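You operate a simulated robot arm through the tools that you are given. There is no shell and no other tool. Be economical: measure what you need, move in short steps, check, and stop when the job is done.

Carry out the task below with a simulated robot arm. There is one attempt and no reset: what you move stays moved.

TASK
Put the brass weight on the garden table away on the clear end of the green boards.
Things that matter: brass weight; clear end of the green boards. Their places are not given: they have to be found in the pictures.

It is judged by the outcome, as a careful person would: the job done as asked, and still so three seconds after it is handed in. It fails if anything else is knocked over, pushed out of place, dropped, spilled or broken.

THE ROBOT
A 7-joint arm with a two-finger parallel gripper, fixed in place. Base frame: the origin is at the foot of the arm, x ahead of it, y to its left, z up. Lengths are in m, angles in degrees, forces in N, time in s.
Its first joint turns from -66.0 to 66.0 degrees. Payload 1.57 kg.
Tool frame: the origin (TCP) lies between the finger pads and is the grasp point; the fingertips stand 0.03 m ahead of it; z points along the fingers, y is the line along which they close. The gripper opens to 0.11 m. The fingers are 0.024 m wide and 0.012 m thick; the gripper's body (0.048 by 0.112 m) begins 0.078 m behind the TCP.
Orientation is told as [roll, pitch, yaw] about the base's x, y, z axes, in that order, counted from this pose: with the fingers straight down and closing along the base's y, the tool's x points along the base's -x, its y along +y and its z along -z.

THE INTERFACE
- The arm moves only by the tool servo_tool. Its argument "motion" is one flat list of numbers, 6 for each row, row after row: the shift along the tool's x, y, z in m, then the turn, a rotation vector about the tool's x, y, z in degrees. In form: [tx, ty, tz, ax, ay, az, tx, ty, tz, ax, ay, az, ...]. A call has 1 to 10 rows; each row shifts and turns the commanded pose from where the row before left it, along the tool's axes as they then stand. "jaw" is the opening, from 0 (shut) to 1 (fully open), set as the call begins (left out, the last holds). A row lasts 0.2 s, in which the tool goes at most 0.05 m and 8.6 degrees; a call with a longer step from one row to the next is refused whole, and so is a gripper value outside its range. A pose out of reach is approached as far as the arm can. The call stops where the force on the tool passes 40 N (or 10 N more than at its start, if that is more) or the arm is blocked; 0.2 s more then pass. The fingers move at their own pace (about 0.108 m/s each) and stop on an object; they squeeze with about 30 N. The grip force told is the motor's: it shows also when the fingers shut on nothing. Time passes only in rows, and 0.2 s behind the last, so rows that do not move let the fingers close. It gives the time, the measured TCP pose, the force on the tool (base axes), the opening and the grip force at its end, in the units of the frame above (readings bear some noise), and new pictures: "show" is both (left out), scene, wrist or none.
- Cameras (640 x 400 px; columns grow to the right, rows downward): "scene" is fixed at [0.1612, -0.4287, 1.3869]; the picture's right is [0.47, -0.88, 0.00], its down [-0.73, -0.39, -0.57] and it looks along [0.50, 0.27, -0.82] (base axes); focal length 367 px, centre (320, 200). "wrist" rides on the gripper at [-0.036, 0, -0.08] in the tool frame; the picture's right is [0.00, -1.00, 0.00], its down [0.97, 0.00, -0.24] and it looks along [0.24, 0.00, 0.97] (tool axes); focal length 218 px, centre (320, 200).
- probe_pixels(camera, pixels): for up to 12 pixels [column, row] of the newest picture of that camera ("zoom" is the newest enlarged one), the place [x, y, z] in the base frame of the surface seen there, good to about 0.002 m, but the place of the scene camera against the robot may be out by one fixed shift of up to 0.025 m in any direction. No time passes.
- enlarge(camera, box): a new picture of the part [left, top, right, bottom] of that camera's present view, enlarged. No time passes.
- hand_in(): hands the job in; it is judged then, once.

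Work in short steps. Measure before you move; look again where a grasp or a placing could have gone wrong, and mend it. You have 60 turns and 120 pictures in all, the two below and enlarged ones among them. Open the gripper and draw the arm clear of the work before you hand the job in, unless the task says otherwise; then end with one line.

The tools are called after "Emit:" as a command line: name --argument value ..., lists and objects as JSON in quotes. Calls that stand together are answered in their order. servo_tool: Moves the arm, as the interface text tells. Its arguments: {"type":"object","properties":{"motion":{"type":"array","items":{"type":"number"}},"jaw":{"type":"number"},"show":{"type":"string","enum":["both","scene","wrist","none"]}},"required":["motion"]} The other tools are called the same way: probe_pixels (camera, pixels) gives the place of the surface under pixels of a picture; enlarge (camera, box) takes an enlarged picture of a part of a camera's view; hand_in () hands the job in.

At the start:

```text
clock: 0.0
ee_pos: [0.3841, -0.1231, 0.9908]
orientation: [-0.1, 0.0, 0.0]
ft_force: [-0.6, -0.6, -0.6]
gripper_width: 0.1101
grip_force: 0.1
```

scene: 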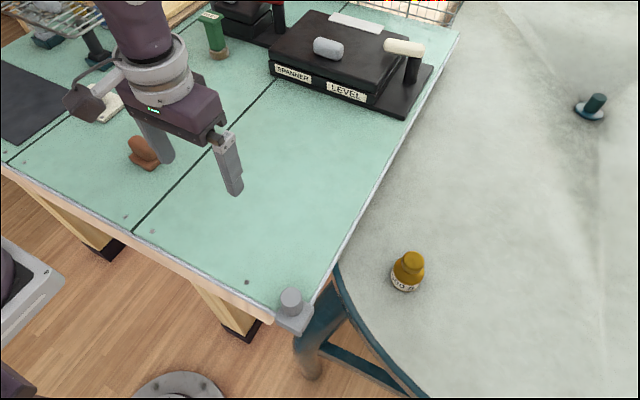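
wrist: 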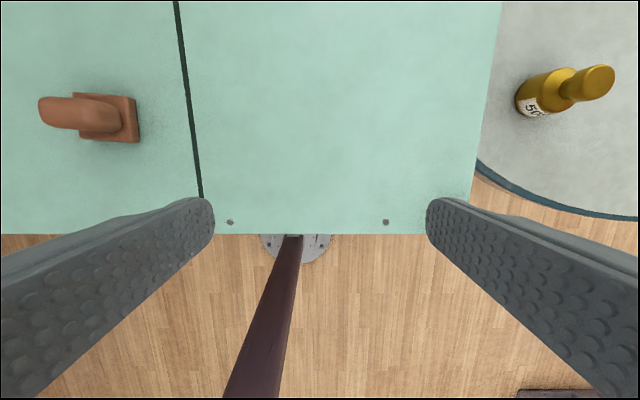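

The brass weight stands at about (407,270) in the scene view and (560,90) in the wrist view. I'll measure it, the boards and their surroundings.

Emit:
probe_pixels --camera "scene" --pixels '[[412, 257], [406, 283], [385, 270], [440, 290], [270, 250], [330, 200], [290, 300], [180, 200], [400, 110], [290, 130], [140, 150], [455, 40]]'

Emit:
probe_pixels --camera "wrist" --pixels '[[595, 80], [548, 95], [530, 105], [600, 150], [480, 100], [300, 150], [465, 228], [100, 105], [195, 150], [385, 222]]'

Emit:
enlarge --camera "scene" --box '[340, 220, 480, 308]'

Emit:
enlarge --camera "scene" --box '[0, 0, 480, 300]'

```text
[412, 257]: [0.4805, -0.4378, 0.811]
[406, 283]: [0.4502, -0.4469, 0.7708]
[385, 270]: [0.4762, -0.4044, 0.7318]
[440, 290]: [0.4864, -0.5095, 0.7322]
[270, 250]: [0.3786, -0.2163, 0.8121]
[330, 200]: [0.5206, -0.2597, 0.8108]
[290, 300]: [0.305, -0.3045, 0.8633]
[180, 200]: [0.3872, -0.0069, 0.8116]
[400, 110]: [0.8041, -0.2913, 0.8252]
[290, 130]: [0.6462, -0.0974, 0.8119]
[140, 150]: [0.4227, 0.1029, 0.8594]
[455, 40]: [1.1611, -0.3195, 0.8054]
```

```text
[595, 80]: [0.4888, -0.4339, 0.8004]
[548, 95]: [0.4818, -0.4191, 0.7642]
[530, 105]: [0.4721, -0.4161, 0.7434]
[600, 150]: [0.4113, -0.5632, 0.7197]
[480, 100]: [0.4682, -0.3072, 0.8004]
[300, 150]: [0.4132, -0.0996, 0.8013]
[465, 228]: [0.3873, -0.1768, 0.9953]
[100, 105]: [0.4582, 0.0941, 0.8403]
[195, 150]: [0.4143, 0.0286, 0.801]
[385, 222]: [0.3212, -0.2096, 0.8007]
```

```text
4.55 times, centred on (410, 264) of scene
```

zoom: 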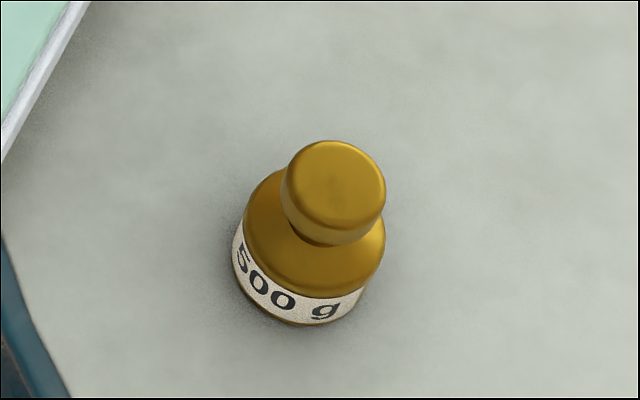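

```text
1.33 times, centred on (240, 150) of scene
```

zoom: 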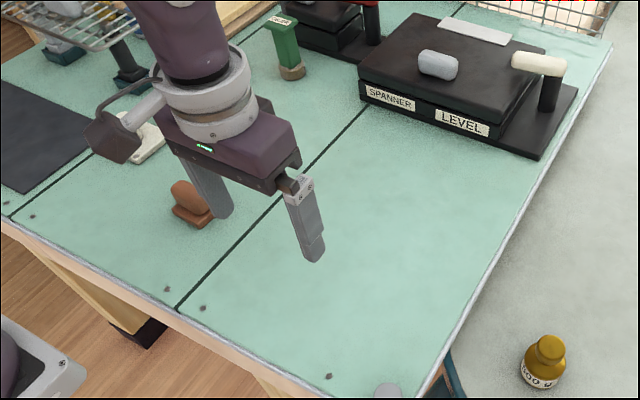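

The table is at z≈0.72 and the board at 0.80. The weight is near (0.485,-0.438) with its top at 0.80. The front right panel (x 0.33–0.6, y 0 to -0.28) is clear. I'll move over the weight, staying high.

Emit:
servo_tool --motion '[-0.0125, -0.0396, 0.003, 0, 0, 0, -0.0125, -0.0396, 0.003, 0, 0, 0, -0.0125, -0.0396, 0.003, 0, 0, 0, -0.0125, -0.0396, 0.003, 0, 0, 0, -0.0125, -0.0396, 0.003, 0, 0, 0, -0.0125, -0.0396, 0.003, 0, 0, 0, -0.0125, -0.0396, 0.003, 0, 0, 0, -0.0125, -0.0396, 0.003, 0, 0, 0, 0, 0, 0, 0, 0, 0]' --jaw 1

```text
clock: 2.0
ee_pos: [0.4833, -0.4403, 0.967]
orientation: [0.1, 0.0, 0.1]
ft_force: [0.1, 0.4, 0.9]
gripper_width: 0.1101
grip_force: 0.0
```

scene: 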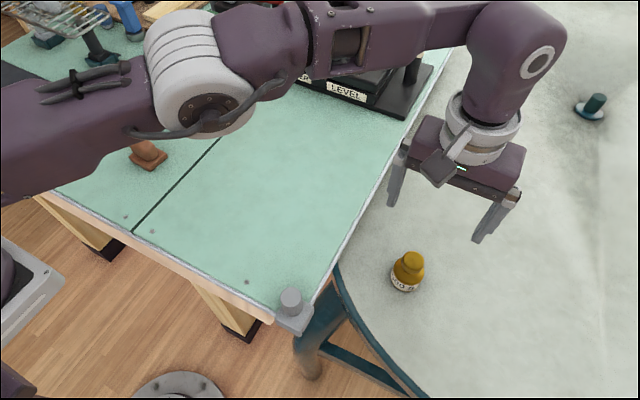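
wrist: 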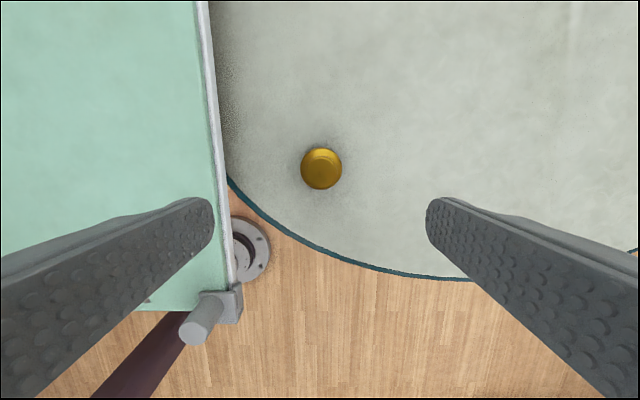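

The weight is nearly below the gripper, at wrist pixel (321,168). I'll probe its top and edges.

Emit:
probe_pixels --camera "wrist" --pixels '[[321, 168], [303, 168], [339, 168], [321, 151], [321, 186], [360, 168], [226, 168], [210, 50], [228, 280]]'

Emit:
enlarge --camera "wrist" --box '[280, 140, 360, 190]'

```text
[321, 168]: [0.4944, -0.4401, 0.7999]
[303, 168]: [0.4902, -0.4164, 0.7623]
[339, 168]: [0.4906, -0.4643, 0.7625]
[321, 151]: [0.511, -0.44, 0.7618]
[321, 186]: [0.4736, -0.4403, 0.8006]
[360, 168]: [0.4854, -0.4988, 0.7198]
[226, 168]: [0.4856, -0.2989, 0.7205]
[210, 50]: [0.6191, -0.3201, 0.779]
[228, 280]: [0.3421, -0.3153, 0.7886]
```

```text
8.00 times, centred on (320, 165) of wrist
```

zoom: 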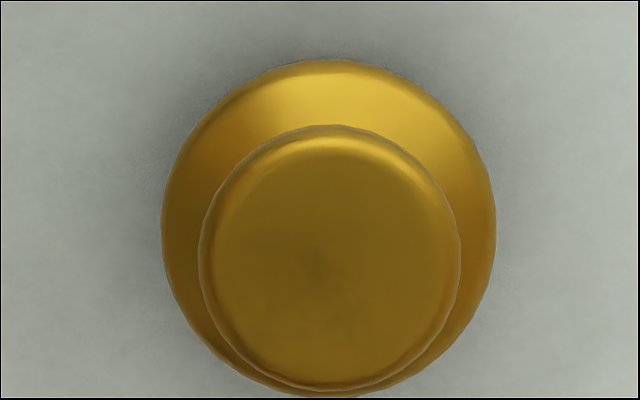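

The knob and body are centred at about (0.4895,-0.4403), the body radius is about 0.025 and the shoulder is at z 0.762. I'll descend to TCP z≈0.757 with the fingers open.

Emit:
servo_tool --motion '[-0.006, 0, 0.03, 0, 0, 0, 0, 0, 0.035, 0, 0, 0, 0, 0, 0.035, 0, 0, 0, 0, 0, 0.035, 0, 0, 0, 0, 0, 0.03, 0, 0, 0, 0, 0, 0.02, 0, 0, 0, 0, 0, 0.015, 0, 0, 0, 0, 0, 0.01, 0, 0, 0, 0, 0, 0, 0, 0, 0]'

```text
clock: 4.0
ee_pos: [0.4879, -0.4373, 0.7589]
orientation: [0.1, 0.0, 0.0]
ft_force: [0.6, 0.0, 0.1]
gripper_width: 0.1098
grip_force: 0.1
out of reach, approached as far as the arm can: row 7
```

scene: 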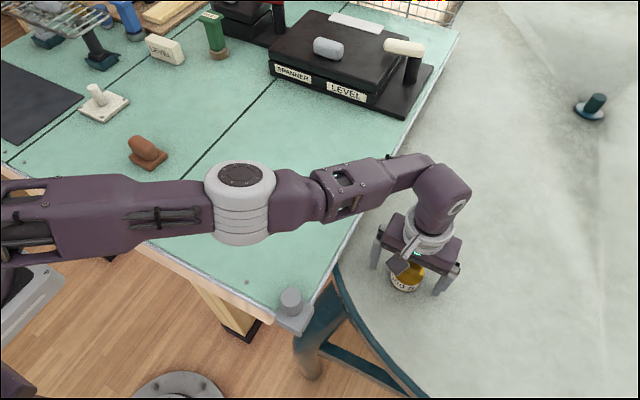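
wrist: 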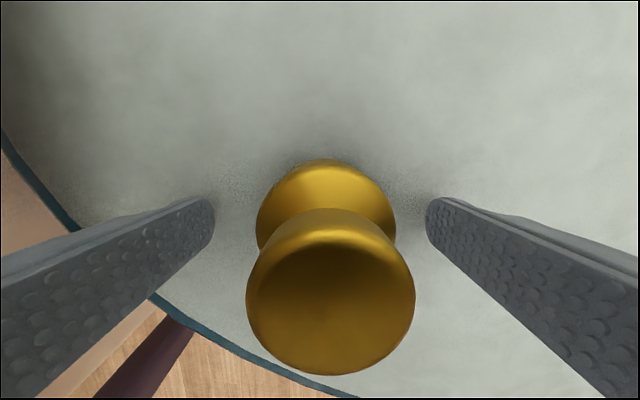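

The weight sits between the fingers, slightly right of centre, and the reach is just sufficient. Closing now.

Emit:
servo_tool --motion '[0, 0, 0, 0, 0, 0, 0, 0, 0, 0, 0, 0, 0, 0, 0, 0, 0, 0, 0, 0, 0, 0, 0, 0]' --jaw 0.2 --show "wrist"

```text
clock: 5.0
ee_pos: [0.4871, -0.4374, 0.759]
orientation: [-0.1, 0.0, 0.0]
ft_force: [-1.3, -2.0, 1.1]
gripper_width: 0.0554
grip_force: 29.9
```

wrist: 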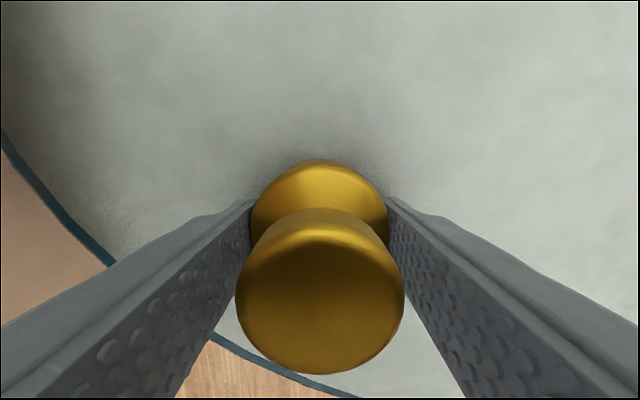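

The jaws hold it at 0.055 m with 30 N. I'll set the jaw fully shut to keep the squeeze and lift gently at first.

Emit:
servo_tool --motion '[0, 0, -0.01, 0, 0, 0, 0.003, 0, -0.02, 0, 0, 0, 0.005, 0, -0.03, 0, 0, 0, 0, 0, -0.035, 0, 0, 0, 0, 0, -0.035, 0, 0, 0, 0, 0, -0.035, 0, 0, 0, 0, 0, -0.03, 0, 0, 0, 0, 0, 0, 0, 0, 0]' --jaw 0

```text
clock: 6.8
ee_pos: [0.4807, -0.4403, 0.9527]
orientation: [0.0, 0.0, -0.1]
ft_force: [-0.9, 0.7, -5.0]
gripper_width: 0.0554
grip_force: 30.3
```

scene: 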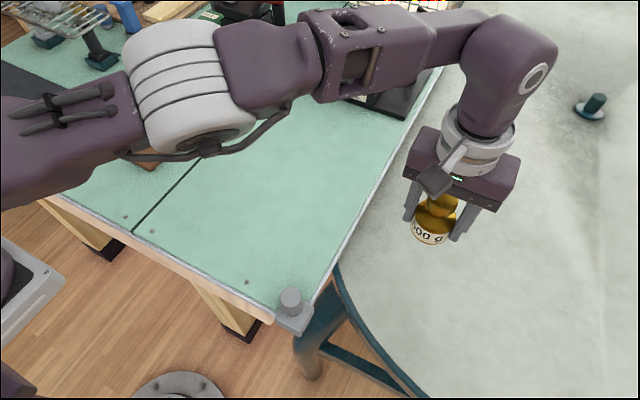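
wrist: 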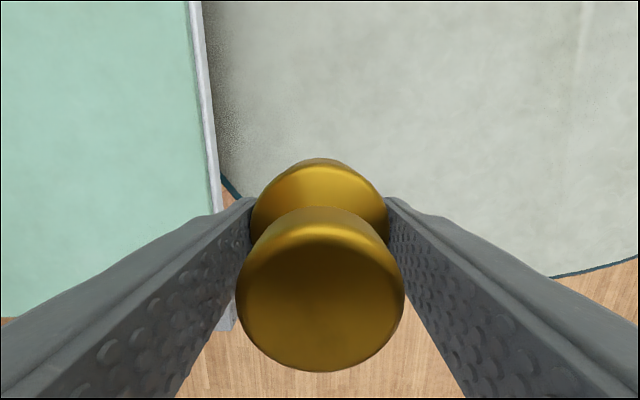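

The weight is held firmly with its bottom at about 0.91, well above the board. Next I'll carry it over the clear panel, to about (0.46,-0.16).

Emit:
servo_tool --motion '[0.0025, 0.02, 0, 0, 0, 0, 0.0025, 0.04, 0, 0, 0, 0, 0.0025, 0.04, 0, 0, 0, 0, 0.0025, 0.04, 0, 0, 0, 0, 0.0025, 0.04, 0, 0, 0, 0, 0.0025, 0.04, 0, 0, 0, 0, 0.0025, 0.04, 0, 0, 0, 0, 0.0025, 0.02, 0, 0, 0, 0, 0, 0, 0, 0, 0, 0]'

```text
clock: 8.8
ee_pos: [0.4617, -0.1598, 0.9544]
orientation: [0.0, 0.1, 0.0]
ft_force: [-0.1, -0.1, -4.4]
gripper_width: 0.0557
grip_force: 30.5
```

scene: 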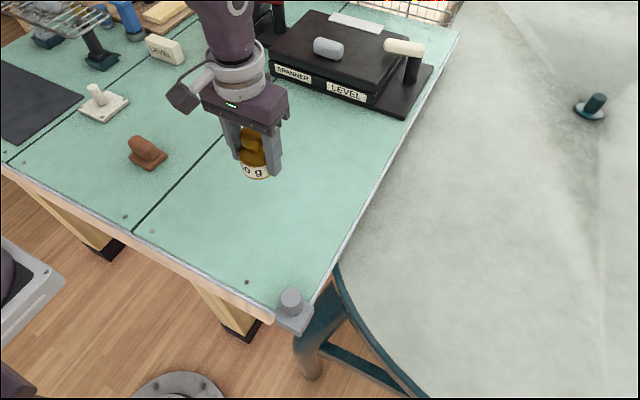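
wrist: 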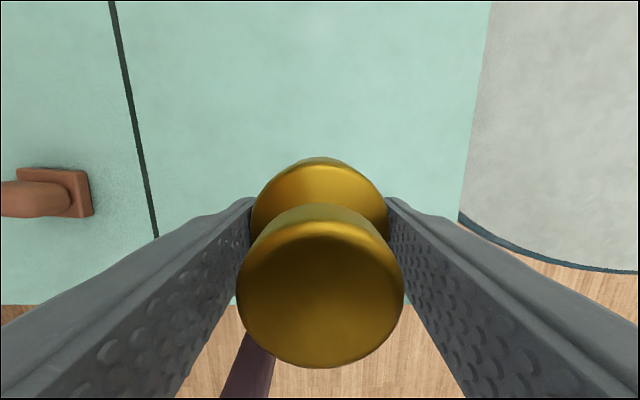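

The panel below is clear. The weight's bottom is 0.039 below the TCP, so contact should come at TCP≈0.8395. I'll go down to 0.842 first.

Emit:
servo_tool --motion '[0, 0, 0.025, 0, 0, 0, 0, 0, 0.03, 0, 0, 0, 0, 0, 0.027, 0, 0, 0, 0, 0, 0.015, 0, 0, 0, 0, 0, 0.01, 0, 0, 0, 0, 0, 0.005, 0, 0, 0, 0, 0, 0, 0, 0, 0]' --show "scene"

```text
clock: 10.4
ee_pos: [0.4623, -0.1583, 0.8401]
orientation: [0.1, -0.1, 0.0]
ft_force: [-0.2, 0.2, -4.5]
gripper_width: 0.0552
grip_force: 29.8
```

scene: 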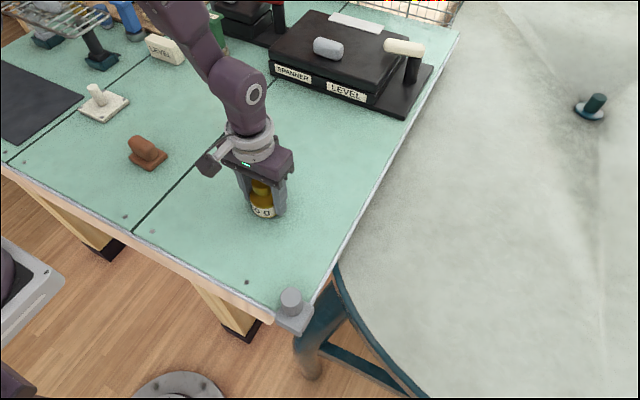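

The force still shows the full weight, so it isn't touching yet. I'll creep down 1 mm at a time.

Emit:
servo_tool --motion '[0, 0, 0.001, 0, 0, 0, 0, 0, 0.001, 0, 0, 0, 0, 0, 0, 0, 0, 0]' --show "none"

```text
clock: 11.2
ee_pos: [0.4618, -0.159, 0.8389]
orientation: [0.0, -0.2, 0.0]
ft_force: [-3.7, 5.1, 22.4]
gripper_width: 0.0551
grip_force: 30.4
```

The force has turned to +22 N, so the weight is on the board. I'll ease up 1 mm and open the jaws.

Emit:
servo_tool --motion '[0, 0, -0.0008, 0, 0, 0, 0, 0, 0, 0, 0, 0]' --show "none"

Emit:
servo_tool --motion '[0, 0, 0, 0, 0, 0, 0, 0, 0, 0, 0, 0, 0, 0, 0, 0, 0, 0, 0, 0, 0, 0, 0, 0]' --jaw 1

```text
clock: 11.8
ee_pos: [0.46, -0.1596, 0.8382]
orientation: [0.0, 0.0, 0.0]
ft_force: [2.7, 1.0, -0.6]
gripper_width: 0.0552
grip_force: 29.6
```

```text
clock: 12.8
ee_pos: [0.4609, -0.1597, 0.8392]
orientation: [0.0, 0.0, 0.1]
ft_force: [-0.4, -0.6, 0.1]
gripper_width: 0.11
grip_force: 0.0
```

scene: 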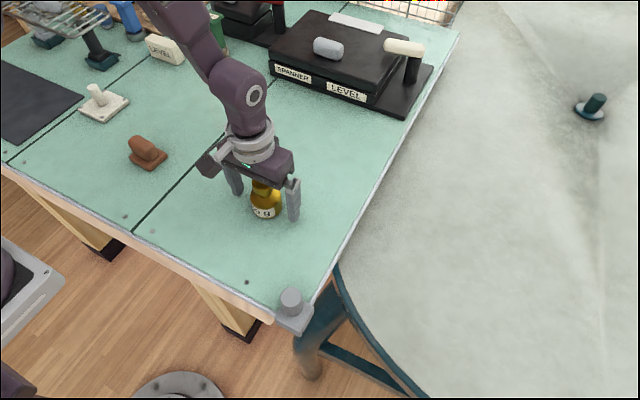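
wrist: 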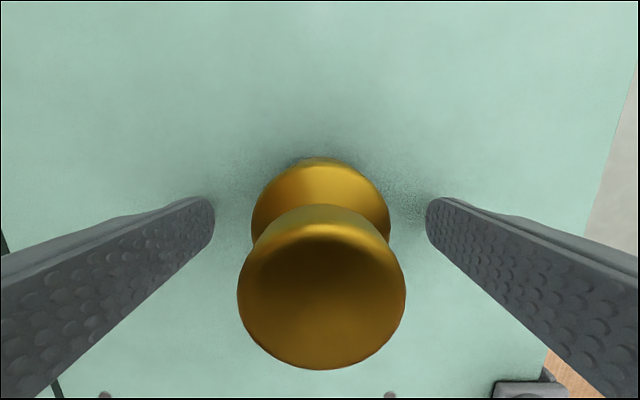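

The weight stands upright and free between the open fingers. I'll draw straight up, then back.

Emit:
servo_tool --motion '[0, 0, -0.015, 0, 0, 0, 0, 0, -0.03, 0, 0, 0, 0, 0, -0.035, 0, 0, 0, 0, 0, -0.035, 0, 0, 0, 0, 0, -0.035, 0, 0, 0, 0.03, 0.03, 0, 0, 0, 0, 0.03, 0.03, 0, 0, 0, 0, 0, 0.03, 0, 0, 0, 0, 0, 0, 0, 0, 0, 0]'

```text
clock: 14.8
ee_pos: [0.4007, -0.0689, 0.9898]
orientation: [0.0, 0.0, 0.0]
ft_force: [0.3, -1.0, 0.5]
gripper_width: 0.1099
grip_force: 0.1
```

scene: 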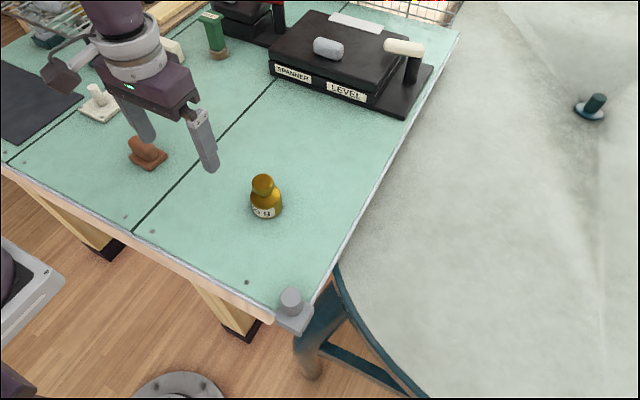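
wrist: 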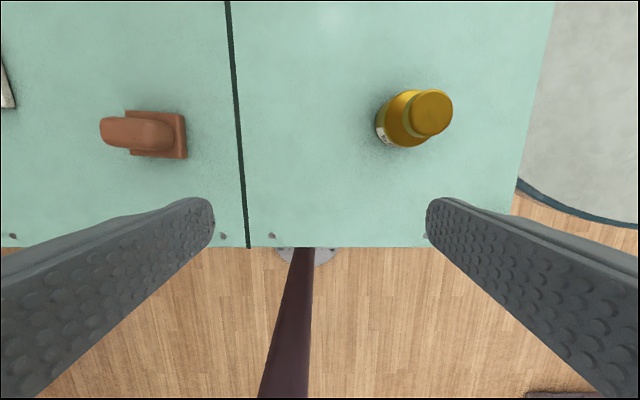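

The weight stands upright in the clear area at about (265,195) in the scene view. Nothing else has moved and the arm is clear, so I'm handing in.

Emit:
hand_in

```text
The job is handed in.
```

The brass weight now stands upright on the clear end of the green boards, nothing else was moved, and the arm was open and clear when I handed the job in.
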